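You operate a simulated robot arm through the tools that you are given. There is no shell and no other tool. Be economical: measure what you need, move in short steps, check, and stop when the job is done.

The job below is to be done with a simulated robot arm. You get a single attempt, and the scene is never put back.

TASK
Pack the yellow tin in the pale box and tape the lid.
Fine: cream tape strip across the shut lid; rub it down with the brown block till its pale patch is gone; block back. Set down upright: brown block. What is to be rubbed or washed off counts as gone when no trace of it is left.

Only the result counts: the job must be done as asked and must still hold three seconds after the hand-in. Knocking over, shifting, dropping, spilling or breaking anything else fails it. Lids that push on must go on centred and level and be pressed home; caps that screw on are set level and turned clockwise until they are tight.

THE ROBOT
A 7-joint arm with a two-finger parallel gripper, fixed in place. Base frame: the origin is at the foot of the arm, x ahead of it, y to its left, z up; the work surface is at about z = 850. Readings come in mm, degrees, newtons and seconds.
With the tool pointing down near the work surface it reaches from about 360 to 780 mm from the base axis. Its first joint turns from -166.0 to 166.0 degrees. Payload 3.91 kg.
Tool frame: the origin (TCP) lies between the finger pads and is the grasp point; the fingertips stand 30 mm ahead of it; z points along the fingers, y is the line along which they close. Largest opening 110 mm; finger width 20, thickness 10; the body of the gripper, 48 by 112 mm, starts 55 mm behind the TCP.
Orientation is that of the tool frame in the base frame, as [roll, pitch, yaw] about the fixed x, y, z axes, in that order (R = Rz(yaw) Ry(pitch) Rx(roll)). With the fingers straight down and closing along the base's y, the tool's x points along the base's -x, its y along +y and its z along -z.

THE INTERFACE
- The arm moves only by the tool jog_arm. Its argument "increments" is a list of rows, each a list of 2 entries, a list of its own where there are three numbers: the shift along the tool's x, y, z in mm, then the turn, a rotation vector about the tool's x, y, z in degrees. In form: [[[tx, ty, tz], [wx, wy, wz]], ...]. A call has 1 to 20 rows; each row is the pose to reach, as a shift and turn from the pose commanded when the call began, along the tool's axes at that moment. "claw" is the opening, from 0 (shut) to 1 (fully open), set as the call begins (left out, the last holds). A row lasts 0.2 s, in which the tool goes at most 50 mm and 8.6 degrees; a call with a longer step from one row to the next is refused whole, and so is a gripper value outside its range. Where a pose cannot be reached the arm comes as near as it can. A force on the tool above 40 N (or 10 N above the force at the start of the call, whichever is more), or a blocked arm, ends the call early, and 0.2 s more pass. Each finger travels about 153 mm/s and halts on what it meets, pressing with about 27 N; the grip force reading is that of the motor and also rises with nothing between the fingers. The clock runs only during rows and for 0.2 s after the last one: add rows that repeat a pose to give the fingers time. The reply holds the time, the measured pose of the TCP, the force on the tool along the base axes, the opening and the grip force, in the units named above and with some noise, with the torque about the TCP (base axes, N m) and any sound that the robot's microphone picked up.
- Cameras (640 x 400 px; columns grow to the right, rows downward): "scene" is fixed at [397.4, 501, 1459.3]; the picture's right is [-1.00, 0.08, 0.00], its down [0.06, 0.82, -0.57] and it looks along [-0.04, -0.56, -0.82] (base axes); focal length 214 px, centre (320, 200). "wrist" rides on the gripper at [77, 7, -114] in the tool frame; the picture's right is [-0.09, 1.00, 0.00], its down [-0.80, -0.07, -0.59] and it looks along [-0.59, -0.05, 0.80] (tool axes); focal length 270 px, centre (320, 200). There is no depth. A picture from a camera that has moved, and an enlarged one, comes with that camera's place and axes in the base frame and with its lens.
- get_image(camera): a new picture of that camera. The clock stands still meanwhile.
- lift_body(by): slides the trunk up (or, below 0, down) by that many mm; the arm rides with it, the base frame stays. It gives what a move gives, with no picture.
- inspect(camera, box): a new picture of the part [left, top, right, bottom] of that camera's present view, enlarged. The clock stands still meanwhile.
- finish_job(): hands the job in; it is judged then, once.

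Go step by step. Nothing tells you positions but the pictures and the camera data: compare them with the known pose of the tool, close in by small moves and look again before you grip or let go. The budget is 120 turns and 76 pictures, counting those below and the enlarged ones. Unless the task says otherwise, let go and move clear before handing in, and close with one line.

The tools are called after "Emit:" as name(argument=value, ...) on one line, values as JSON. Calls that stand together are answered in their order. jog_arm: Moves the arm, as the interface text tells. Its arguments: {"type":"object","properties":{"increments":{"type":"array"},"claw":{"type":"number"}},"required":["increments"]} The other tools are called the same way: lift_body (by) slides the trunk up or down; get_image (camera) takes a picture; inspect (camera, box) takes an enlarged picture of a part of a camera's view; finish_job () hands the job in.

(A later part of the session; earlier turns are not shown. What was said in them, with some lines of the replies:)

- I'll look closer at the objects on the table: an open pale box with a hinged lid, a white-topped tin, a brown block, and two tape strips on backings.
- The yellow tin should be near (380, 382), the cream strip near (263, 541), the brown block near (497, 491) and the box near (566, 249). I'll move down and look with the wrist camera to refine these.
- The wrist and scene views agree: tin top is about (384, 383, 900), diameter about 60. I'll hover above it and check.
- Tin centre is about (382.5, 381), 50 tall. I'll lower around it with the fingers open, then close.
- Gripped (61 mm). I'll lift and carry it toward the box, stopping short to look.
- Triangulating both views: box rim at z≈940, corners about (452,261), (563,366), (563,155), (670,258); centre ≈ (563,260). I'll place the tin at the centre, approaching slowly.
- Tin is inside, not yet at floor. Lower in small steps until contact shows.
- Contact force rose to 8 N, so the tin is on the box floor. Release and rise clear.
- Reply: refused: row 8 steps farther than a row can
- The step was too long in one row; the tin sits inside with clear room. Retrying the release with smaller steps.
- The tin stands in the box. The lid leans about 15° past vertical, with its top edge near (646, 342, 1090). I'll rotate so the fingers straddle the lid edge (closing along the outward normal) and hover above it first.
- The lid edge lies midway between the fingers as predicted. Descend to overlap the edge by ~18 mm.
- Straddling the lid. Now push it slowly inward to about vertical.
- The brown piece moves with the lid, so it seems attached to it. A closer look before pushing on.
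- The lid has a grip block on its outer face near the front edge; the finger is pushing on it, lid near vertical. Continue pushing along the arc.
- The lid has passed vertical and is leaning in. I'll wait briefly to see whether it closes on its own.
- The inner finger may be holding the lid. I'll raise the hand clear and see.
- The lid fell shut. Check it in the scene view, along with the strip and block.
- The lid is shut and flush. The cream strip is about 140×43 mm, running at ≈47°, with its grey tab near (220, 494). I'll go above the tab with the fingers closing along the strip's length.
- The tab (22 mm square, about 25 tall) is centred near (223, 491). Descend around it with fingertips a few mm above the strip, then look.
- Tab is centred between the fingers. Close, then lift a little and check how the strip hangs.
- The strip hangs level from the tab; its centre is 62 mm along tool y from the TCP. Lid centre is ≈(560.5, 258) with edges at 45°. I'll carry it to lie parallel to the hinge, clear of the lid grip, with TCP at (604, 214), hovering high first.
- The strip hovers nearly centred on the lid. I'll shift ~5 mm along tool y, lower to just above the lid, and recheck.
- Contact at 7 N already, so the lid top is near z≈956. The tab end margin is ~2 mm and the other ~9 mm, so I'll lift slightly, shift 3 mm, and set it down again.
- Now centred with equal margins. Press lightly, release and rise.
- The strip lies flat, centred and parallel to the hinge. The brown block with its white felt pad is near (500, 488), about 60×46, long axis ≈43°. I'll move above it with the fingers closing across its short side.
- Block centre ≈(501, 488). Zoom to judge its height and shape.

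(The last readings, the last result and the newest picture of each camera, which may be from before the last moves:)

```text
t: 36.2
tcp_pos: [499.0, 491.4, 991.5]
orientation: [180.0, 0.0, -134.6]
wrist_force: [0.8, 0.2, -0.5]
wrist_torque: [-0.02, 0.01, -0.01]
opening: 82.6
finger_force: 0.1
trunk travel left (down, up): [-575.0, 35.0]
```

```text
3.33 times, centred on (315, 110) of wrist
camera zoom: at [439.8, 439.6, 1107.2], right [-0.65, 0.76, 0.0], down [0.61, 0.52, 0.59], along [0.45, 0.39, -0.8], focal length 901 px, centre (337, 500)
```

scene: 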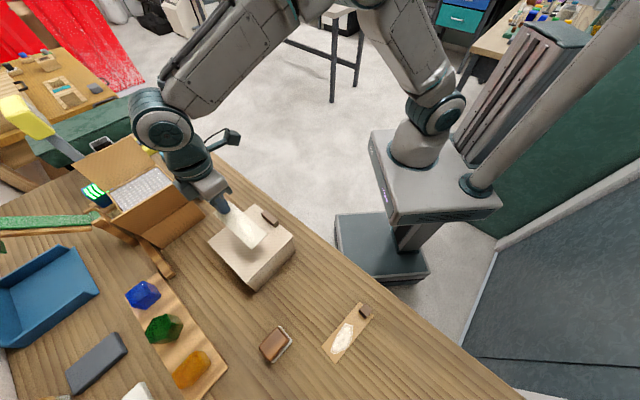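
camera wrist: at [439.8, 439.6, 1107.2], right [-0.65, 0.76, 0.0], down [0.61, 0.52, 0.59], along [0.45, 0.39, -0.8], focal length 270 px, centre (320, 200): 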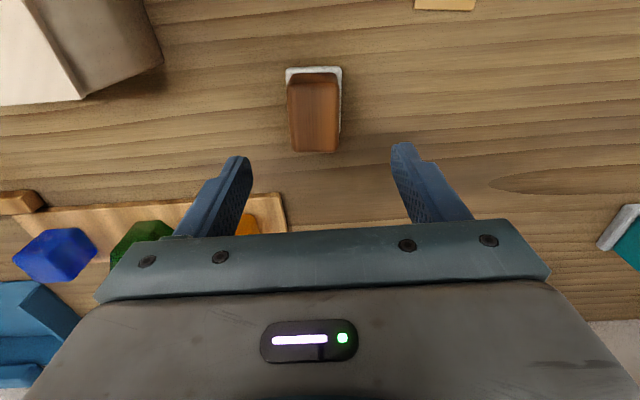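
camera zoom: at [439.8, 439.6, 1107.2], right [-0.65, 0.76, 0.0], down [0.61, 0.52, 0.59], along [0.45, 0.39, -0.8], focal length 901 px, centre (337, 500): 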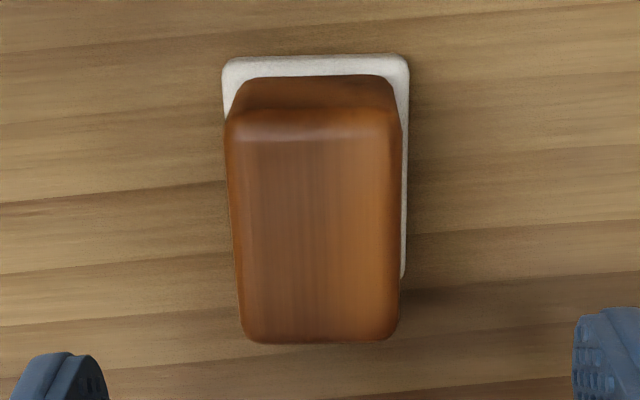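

Block ≈ 41 mm wide, top at z≈887, on a felt pad 60×48 at 42°. Align (−2° turn, −4.5 mm along y), descend with the tips just above the pad, and grip.

Emit:
jog_arm(increments=[[[0, -4.5, 30], [0, 0, 2]], [[0, -4.5, 60], [0, 0, 2]], [[0, -4.5, 90], [0, 0, 2]], [[0, -4.5, 99], [0, 0, 2]], [[0, -4.5, 99], [0, 0, 2]]])

Emit:
get_image(camera="wrist")

```text
t: 37.4
tcp_pos: [502.2, 486.6, 892.0]
orientation: [180.0, 0.0, -136.6]
wrist_force: [0.2, 0.4, -0.1]
wrist_torque: [0.01, -0.01, -0.01]
opening: 82.4
finger_force: 0.2
trunk travel left (down, up): [-575.0, 35.0]
```

```text
33 pictures are left
camera wrist: at [441.1, 438.1, 1006.7], right [-0.62, 0.78, 0.0], down [0.63, 0.5, 0.59], along [0.47, 0.37, -0.8], focal length 270 px, centre (320, 200)
```

wrist: 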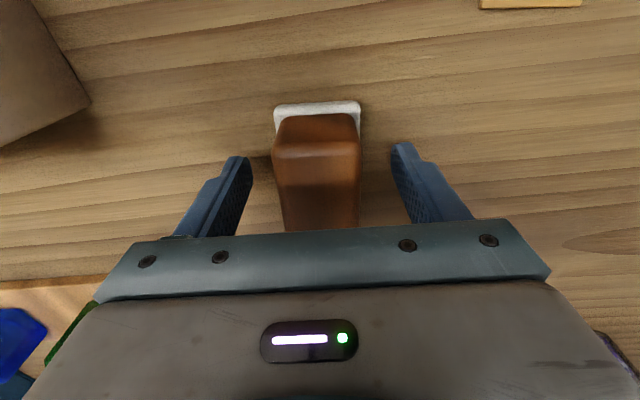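

Well centred. Close and lift.

Emit:
jog_arm(increments=[[[0, 0, 0], [0, 0, 0]], [[0, 0, 0], [0, 0, 0]], [[0, 0, 0], [0, 0, 0]]], claw=0.2)

Emit:
jog_arm(increments=[[[0, 0, -10], [0, 0, 0]], [[0, 0, -50], [0, 0, 0]], [[0, 0, -95], [0, 0, 0]], [[0, 0, -140], [0, 0, 0]], [[0, 0, -170], [0, 0, 0]], [[0, 0, -170], [0, 0, 0]]])

Emit:
get_image(camera="wrist")

```text
t: 38.2
tcp_pos: [501.4, 486.9, 892.3]
orientation: [180.0, 0.0, -136.6]
wrist_force: [3.0, -0.8, 5.4]
wrist_torque: [-0.08, 0.01, 0.02]
opening: 39.7
finger_force: 26.7
trunk travel left (down, up): [-575.0, 35.0]
```

```text
t: 39.6
tcp_pos: [501.6, 485.2, 1064.5]
orientation: [180.0, 0.0, -136.6]
wrist_force: [0.0, -0.3, -2.2]
wrist_torque: [0.0, 0.0, 0.02]
opening: 39.7
finger_force: 26.9
trunk travel left (down, up): [-575.0, 35.0]
```

```text
32 pictures are left
camera wrist: at [442.5, 437.9, 1179.0], right [-0.62, 0.78, 0.0], down [0.63, 0.5, 0.59], along [0.47, 0.37, -0.8], focal length 270 px, centre (320, 200)
```

wrist: 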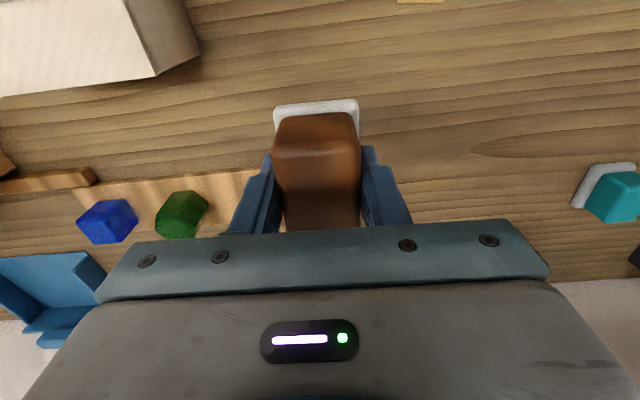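

The felt pad came up with the block. The patch spans about −13 to +53 mm along the strip from its centre; I'll bring the pad over it, aligned, and stop just above.

Emit:
jog_arm(increments=[[[23, -35, 0], [0, 0, 0]], [[46, -70, 0], [0, 0, 0]], [[69, -105, 0], [0, 0, 0]], [[92, -140, 0], [0, 0, -1]], [[114.5, -174, 0], [0, 0, -2]], [[114.5, -174, 30], [0, 0, -2]], [[114.5, -174, 55], [0, 0, -2]], [[114.5, -174, 60], [0, 0, -2]], [[114.5, -174, 60], [0, 0, -2]]])

Emit:
get_image(camera="wrist")

Emit:
inspect(camera="scene", box=[180, 160, 320, 300])

```text
t: 41.6
tcp_pos: [537.2, 280.2, 1003.8]
orientation: [179.9, 0.0, -134.7]
wrist_force: [0.6, -1.0, -1.2]
wrist_torque: [0.04, 0.01, 0.01]
opening: 39.7
finger_force: 26.9
trunk travel left (down, up): [-575.0, 35.0]
```

```text
31 pictures are left
camera wrist: at [479.2, 230.7, 1118.3], right [-0.65, 0.76, 0.0], down [0.61, 0.52, 0.59], along [0.45, 0.38, -0.8], focal length 270 px, centre (320, 200)
```

wrist: 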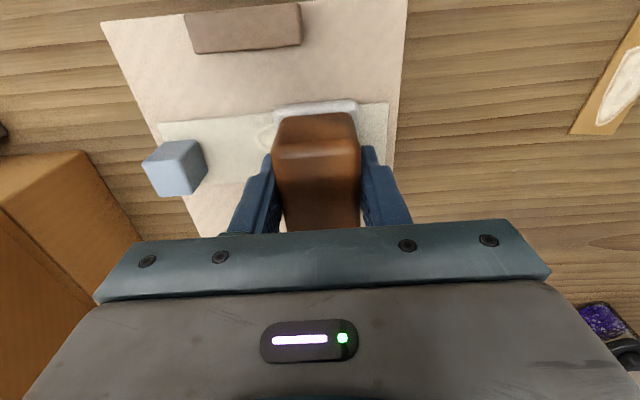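

```text
2.86 times, centred on (250, 230) of scene
camera zoom: at [397.4, 501.0, 1459.3], right [-1.0, 0.08, 0.0], down [0.06, 0.82, -0.57], along [-0.04, -0.56, -0.82], focal length 613 px, centre (520, 114)
```

zoom: 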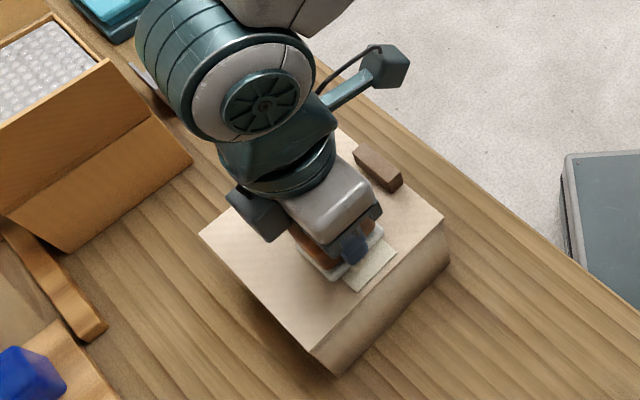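

Well placed over the patch. Lower to contact in small steps.

Emit:
jog_arm(increments=[[[0, 0, 2], [0, 0, 0]], [[0, 0, 4], [0, 0, 0]], [[0, 0, 5], [0, 0, 0]], [[0, 0, 6], [0, 0, 0]], [[0, 0, 6], [0, 0, 0]]])

```text
t: 42.8
tcp_pos: [538.9, 280.4, 998.3]
orientation: [-179.9, 0.2, -134.7]
wrist_force: [0.0, 1.4, 22.6]
wrist_torque: [0.08, -0.04, 0.01]
opening: 40.0
finger_force: 26.7
trunk travel left (down, up): [-575.0, 35.0]
```

22 N — ease off 1 mm, then a short gentle stroke and check that nothing shifts.

Emit:
jog_arm(increments=[[[0, 0, -1], [0, 0, 0]], [[0, 5, -1], [0, 0, 0]], [[0, 10, -1], [0, 0, 0]], [[0, 5, -1], [0, 0, 0]], [[0, 0, -1], [0, 0, 0]], [[0, -6, -1], [0, 0, 0]], [[0, -12, -1], [0, 0, 0]], [[0, -18, -1], [0, 0, 0]], [[0, -18, -1], [0, 0, 0]]])

Emit:
get_image(camera="wrist")

```text
t: 44.8
tcp_pos: [551.1, 267.7, 998.9]
orientation: [-179.9, 0.1, -134.6]
wrist_force: [-3.7, 1.4, 20.6]
wrist_torque: [0.19, 0.06, 0.0]
opening: 39.7
finger_force: 26.9
trunk travel left (down, up): [-575.0, 35.0]
```

```text
29 pictures are left
camera wrist: at [492.1, 217.5, 1114.4], right [-0.65, 0.76, 0.0], down [0.61, 0.52, 0.6], along [0.45, 0.39, -0.8], focal length 270 px, centre (320, 200)
```

wrist: 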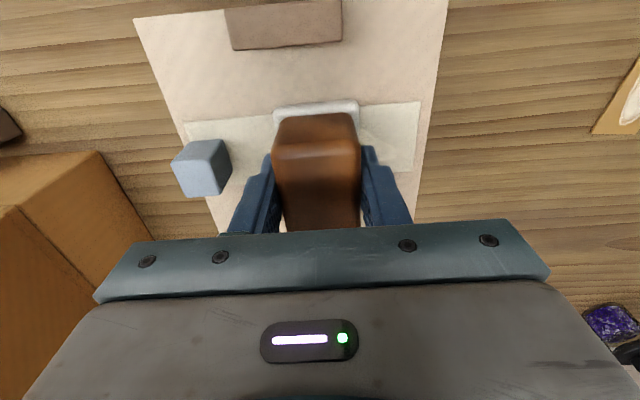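

The strip stays put. Continue with longer strokes over the whole patch.

Emit:
jog_arm(increments=[[[0, 8, 0], [0, 0, 0]], [[0, 16, 0], [0, 0, 0]], [[0, 24, 0], [0, 0, 0]], [[0, 32, 0], [0, 0, 0]], [[0, 39, 0], [0, 0, 0]], [[0, 31, 0], [0, 0, 0]], [[0, 23, 0], [0, 0, 0]], [[0, 15, 0], [0, 0, 0]], [[0, 7, 0], [0, 0, 0]], [[0, -3, 0], [0, 0, 0]], [[0, 7, 0], [0, 0, 0]], [[0, 15, 0], [0, 0, 0]], [[0, 23, 0], [0, 0, 0]], [[0, 31, 0], [0, 0, 0]], [[0, 39, 0], [0, 0, 0]], [[0, 31, 0], [0, 0, 0]], [[0, 23, 0], [0, 0, 0]], [[0, 15, 0], [0, 0, 0]], [[0, 7, 0], [0, 0, 0]], [[0, -3, 0], [0, 0, 0]]])

Emit:
jog_arm(increments=[[[0, 0, -10], [0, 0, 0]], [[0, 0, -50], [0, 0, 0]], [[0, 0, -90], [0, 0, 0]], [[40, 0, -110], [0, 0, 0]], [[80, 0, -110], [0, 0, 0]], [[80, 0, -110], [0, 0, 0]]])

Emit:
inspect(camera="scene", box=[180, 160, 320, 300])

```text
t: 49.0
tcp_pos: [552.4, 264.8, 1000.4]
orientation: [-179.9, 0.1, -134.6]
wrist_force: [-3.4, 3.1, 23.2]
wrist_torque: [0.31, 0.07, 0.02]
opening: 39.6
finger_force: 27.0
trunk travel left (down, up): [-575.0, 35.0]
```

```text
t: 50.4
tcp_pos: [497.8, 209.6, 1106.8]
orientation: [179.9, 0.0, -134.5]
wrist_force: [-0.3, 0.9, -0.9]
wrist_torque: [0.0, -0.01, 0.01]
opening: 39.6
finger_force: 26.9
trunk travel left (down, up): [-575.0, 35.0]
```

```text
2.86 times, centred on (250, 230) of scene
camera zoom: at [397.4, 501.0, 1459.3], right [-1.0, 0.08, 0.0], down [0.06, 0.82, -0.57], along [-0.04, -0.56, -0.82], focal length 613 px, centre (520, 114)
```

zoom: 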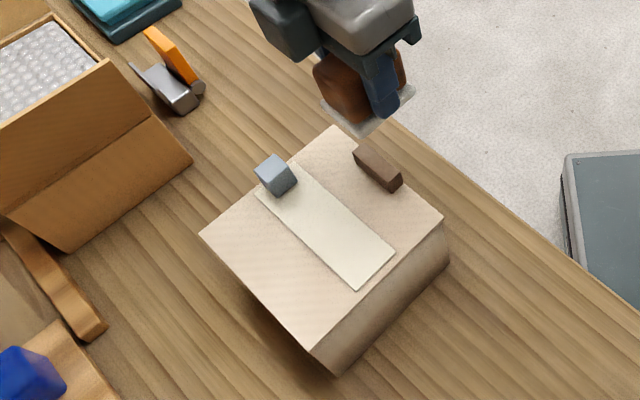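

The patch looks gone; zoom in tight to verify.

Emit:
inspect(camera="scene", box=[225, 190, 285, 230])

Emit:
get_image(camera="wrist")

```text
10.00 times, centred on (255, 210) of scene
camera zoom: at [397.4, 501.0, 1459.3], right [-1.0, 0.08, 0.0], down [0.06, 0.82, -0.57], along [-0.04, -0.56, -0.82], focal length 2145 px, centre (970, 100)
```

zoom: 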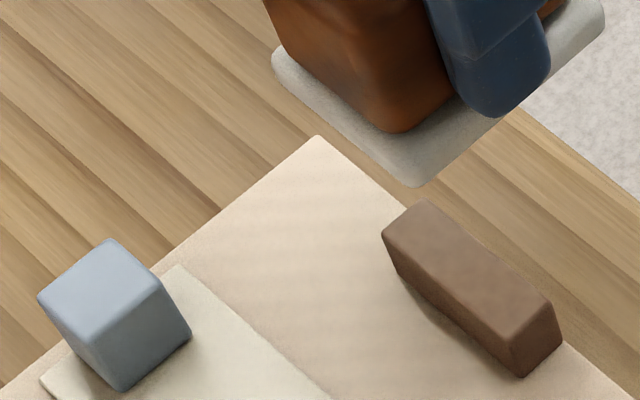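

```text
26 pictures are left
camera wrist: at [439.1, 159.7, 1221.9], right [-0.65, 0.76, 0.0], down [0.61, 0.52, 0.59], along [0.45, 0.39, -0.8], focal length 270 px, centre (320, 200)
```

wrist: 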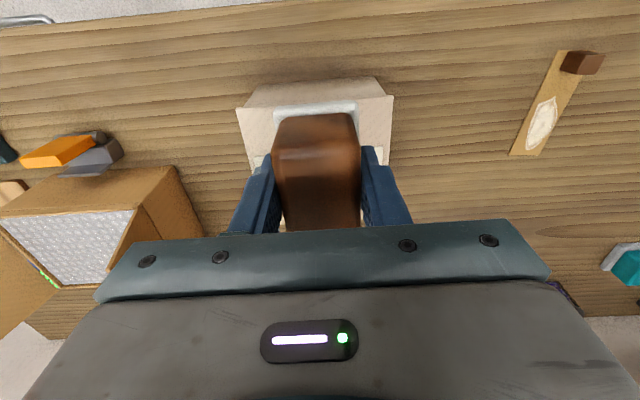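

Emit:
inspect(camera="scene", box=[230, 205, 290, 265])

```text
6.67 times, centred on (260, 235) of scene
camera zoom: at [397.4, 501.0, 1459.3], right [-1.0, 0.08, 0.0], down [0.06, 0.82, -0.57], along [-0.04, -0.56, -0.82], focal length 1430 px, centre (720, -33)
```

zoom: 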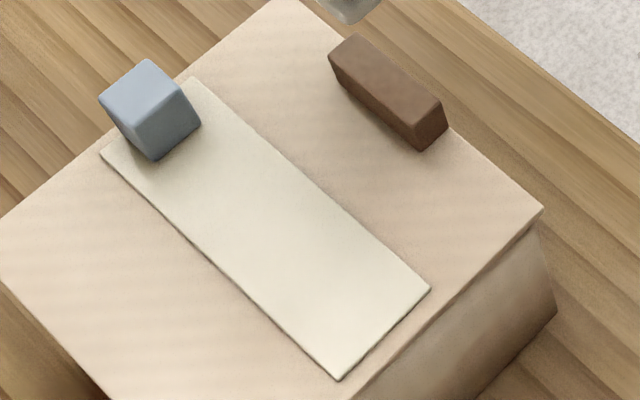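

The patch is completely gone. Now carry the block back to its original spot (502, 487), yaw −136.6, stopping just above the table.

Emit:
jog_arm(increments=[[[-29, 27, 0], [0, 0, 0]], [[-57, 55, 0], [0, 0, 0]], [[-86, 82, 0], [0, 0, 0]], [[-114, 110, 0], [0, 0, 0]], [[-143, 137, 0], [0, 0, 0]], [[-171, 164, 0], [0, 0, 1]], [[-200, 192, 0], [0, 0, 2]], [[-200, 192, 45], [0, 0, 2]], [[-200, 192, 90], [0, 0, 2]], [[-200, 192, 135], [0, 0, 2]], [[-200, 192, 175], [0, 0, 2]], [[-200, 192, 200], [0, 0, 2]], [[-200, 192, 208], [0, 0, 2]], [[-200, 192, 208], [0, 0, 2]]])

Emit:
inspect(camera="scene", box=[220, 290, 330, 400])

```text
t: 53.4
tcp_pos: [504.2, 486.0, 900.9]
orientation: [-180.0, 0.0, -136.6]
wrist_force: [0.6, 0.3, -2.0]
wrist_torque: [-0.04, -0.01, 0.02]
opening: 39.8
finger_force: 26.9
trunk travel left (down, up): [-575.0, 35.0]
```

```text
3.64 times, centred on (275, 345) of scene
camera zoom: at [397.4, 501.0, 1459.3], right [-1.0, 0.08, 0.0], down [0.06, 0.82, -0.57], along [-0.04, -0.56, -0.82], focal length 780 px, centre (484, -327)
```

zoom: 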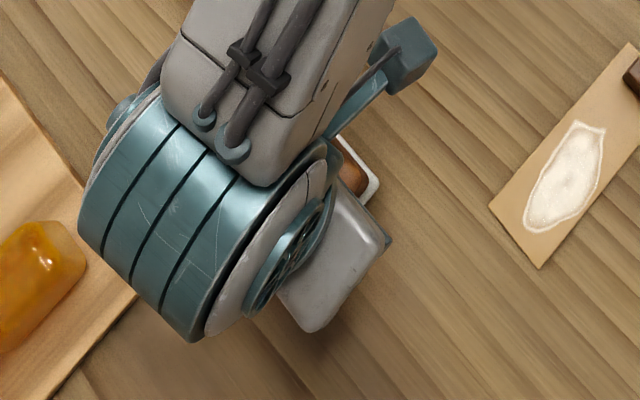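

Lower the last millimetres with a 2 mm correction until contact.

Emit:
jog_arm(increments=[[[1.5, 1.4, 4], [0, 0, 0]], [[1.5, 1.4, 6], [0, 0, 0]], [[1.5, 1.4, 7], [0, 0, 0]], [[1.5, 1.4, 8], [0, 0, 0]], [[1.5, 1.4, 8], [0, 0, 0]]])

```text
t: 54.6
tcp_pos: [500.8, 487.2, 891.5]
orientation: [180.0, 0.0, -136.6]
wrist_force: [-0.4, 0.2, 0.0]
wrist_torque: [0.05, 0.05, 0.01]
opening: 39.7
finger_force: 27.1
trunk travel left (down, up): [-575.0, 35.0]
```

Force is now near zero (weight taken), so it's just touching. One more half-millimetre step to seat it.

Emit:
jog_arm(increments=[[[0, 0, 0.7], [0, 0, 0]], [[0, 0, 0.7], [0, 0, 0]]])

```text
t: 55.2
tcp_pos: [500.2, 486.8, 892.0]
orientation: [180.0, 0.0, -136.5]
wrist_force: [0.3, 0.5, 5.9]
wrist_torque: [-0.12, 0.15, -0.03]
opening: 39.6
finger_force: 27.0
trunk travel left (down, up): [-575.0, 35.0]
```

Seated (5.9 N). Release, rise, and check everything.

Emit:
jog_arm(increments=[[[0, 0, 0], [0, 0, 0]], [[0, 0, 0], [0, 0, 0]], [[0, 0, -30], [0, 0, 0]], [[0, 0, -75], [0, 0, 0]], [[0, 0, -120], [0, 0, 0]], [[30, 0, -150], [0, 0, 0]], [[75, 0, -165], [0, 0, 0]], [[120, 0, -165], [0, 0, 0]], [[120, 0, -165], [0, 0, 0]]], claw=0.75)

Emit:
get_image(camera="scene")

Emit:
inspect(camera="scene", box=[240, 310, 310, 380])

```text
t: 57.2
tcp_pos: [412.0, 402.2, 1056.2]
orientation: [-180.0, 0.0, -136.6]
wrist_force: [0.2, 0.1, 0.8]
wrist_torque: [0.01, 0.02, -0.05]
opening: 82.4
finger_force: 0.0
trunk travel left (down, up): [-575.0, 35.0]
```

```text
23 pictures are left
```

scene: 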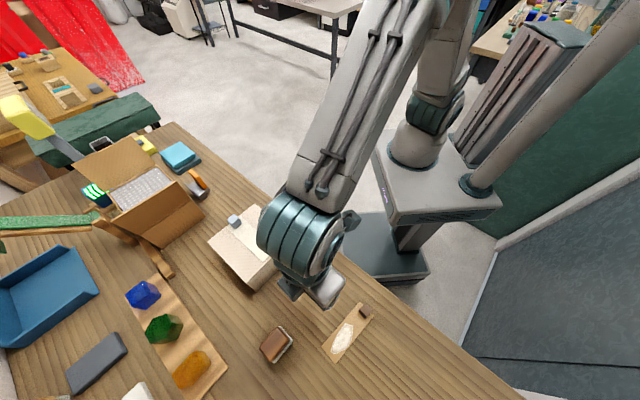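

```text
5.71 times, centred on (275, 345) of scene
camera zoom: at [397.4, 501.0, 1459.3], right [-1.0, 0.08, 0.0], down [0.06, 0.82, -0.57], along [-0.04, -0.56, -0.82], focal length 1226 px, centre (577, -629)
```

zoom: 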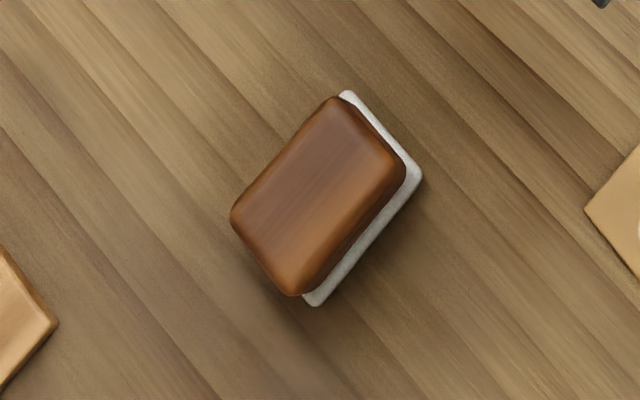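

The block is back upright within about a millimetre of its original spot. The tin is boxed, the lid is shut, the strip lies across it with no patch left, and the hand is clear, so I'm handing in.

Emit:
finish_job()

```text
The job is handed in.
```

The yellow tin is packed in the pale box, the lid is shut with the cream tape across it, the pale patch is rubbed completely away, and the brown block is back upright in its place.
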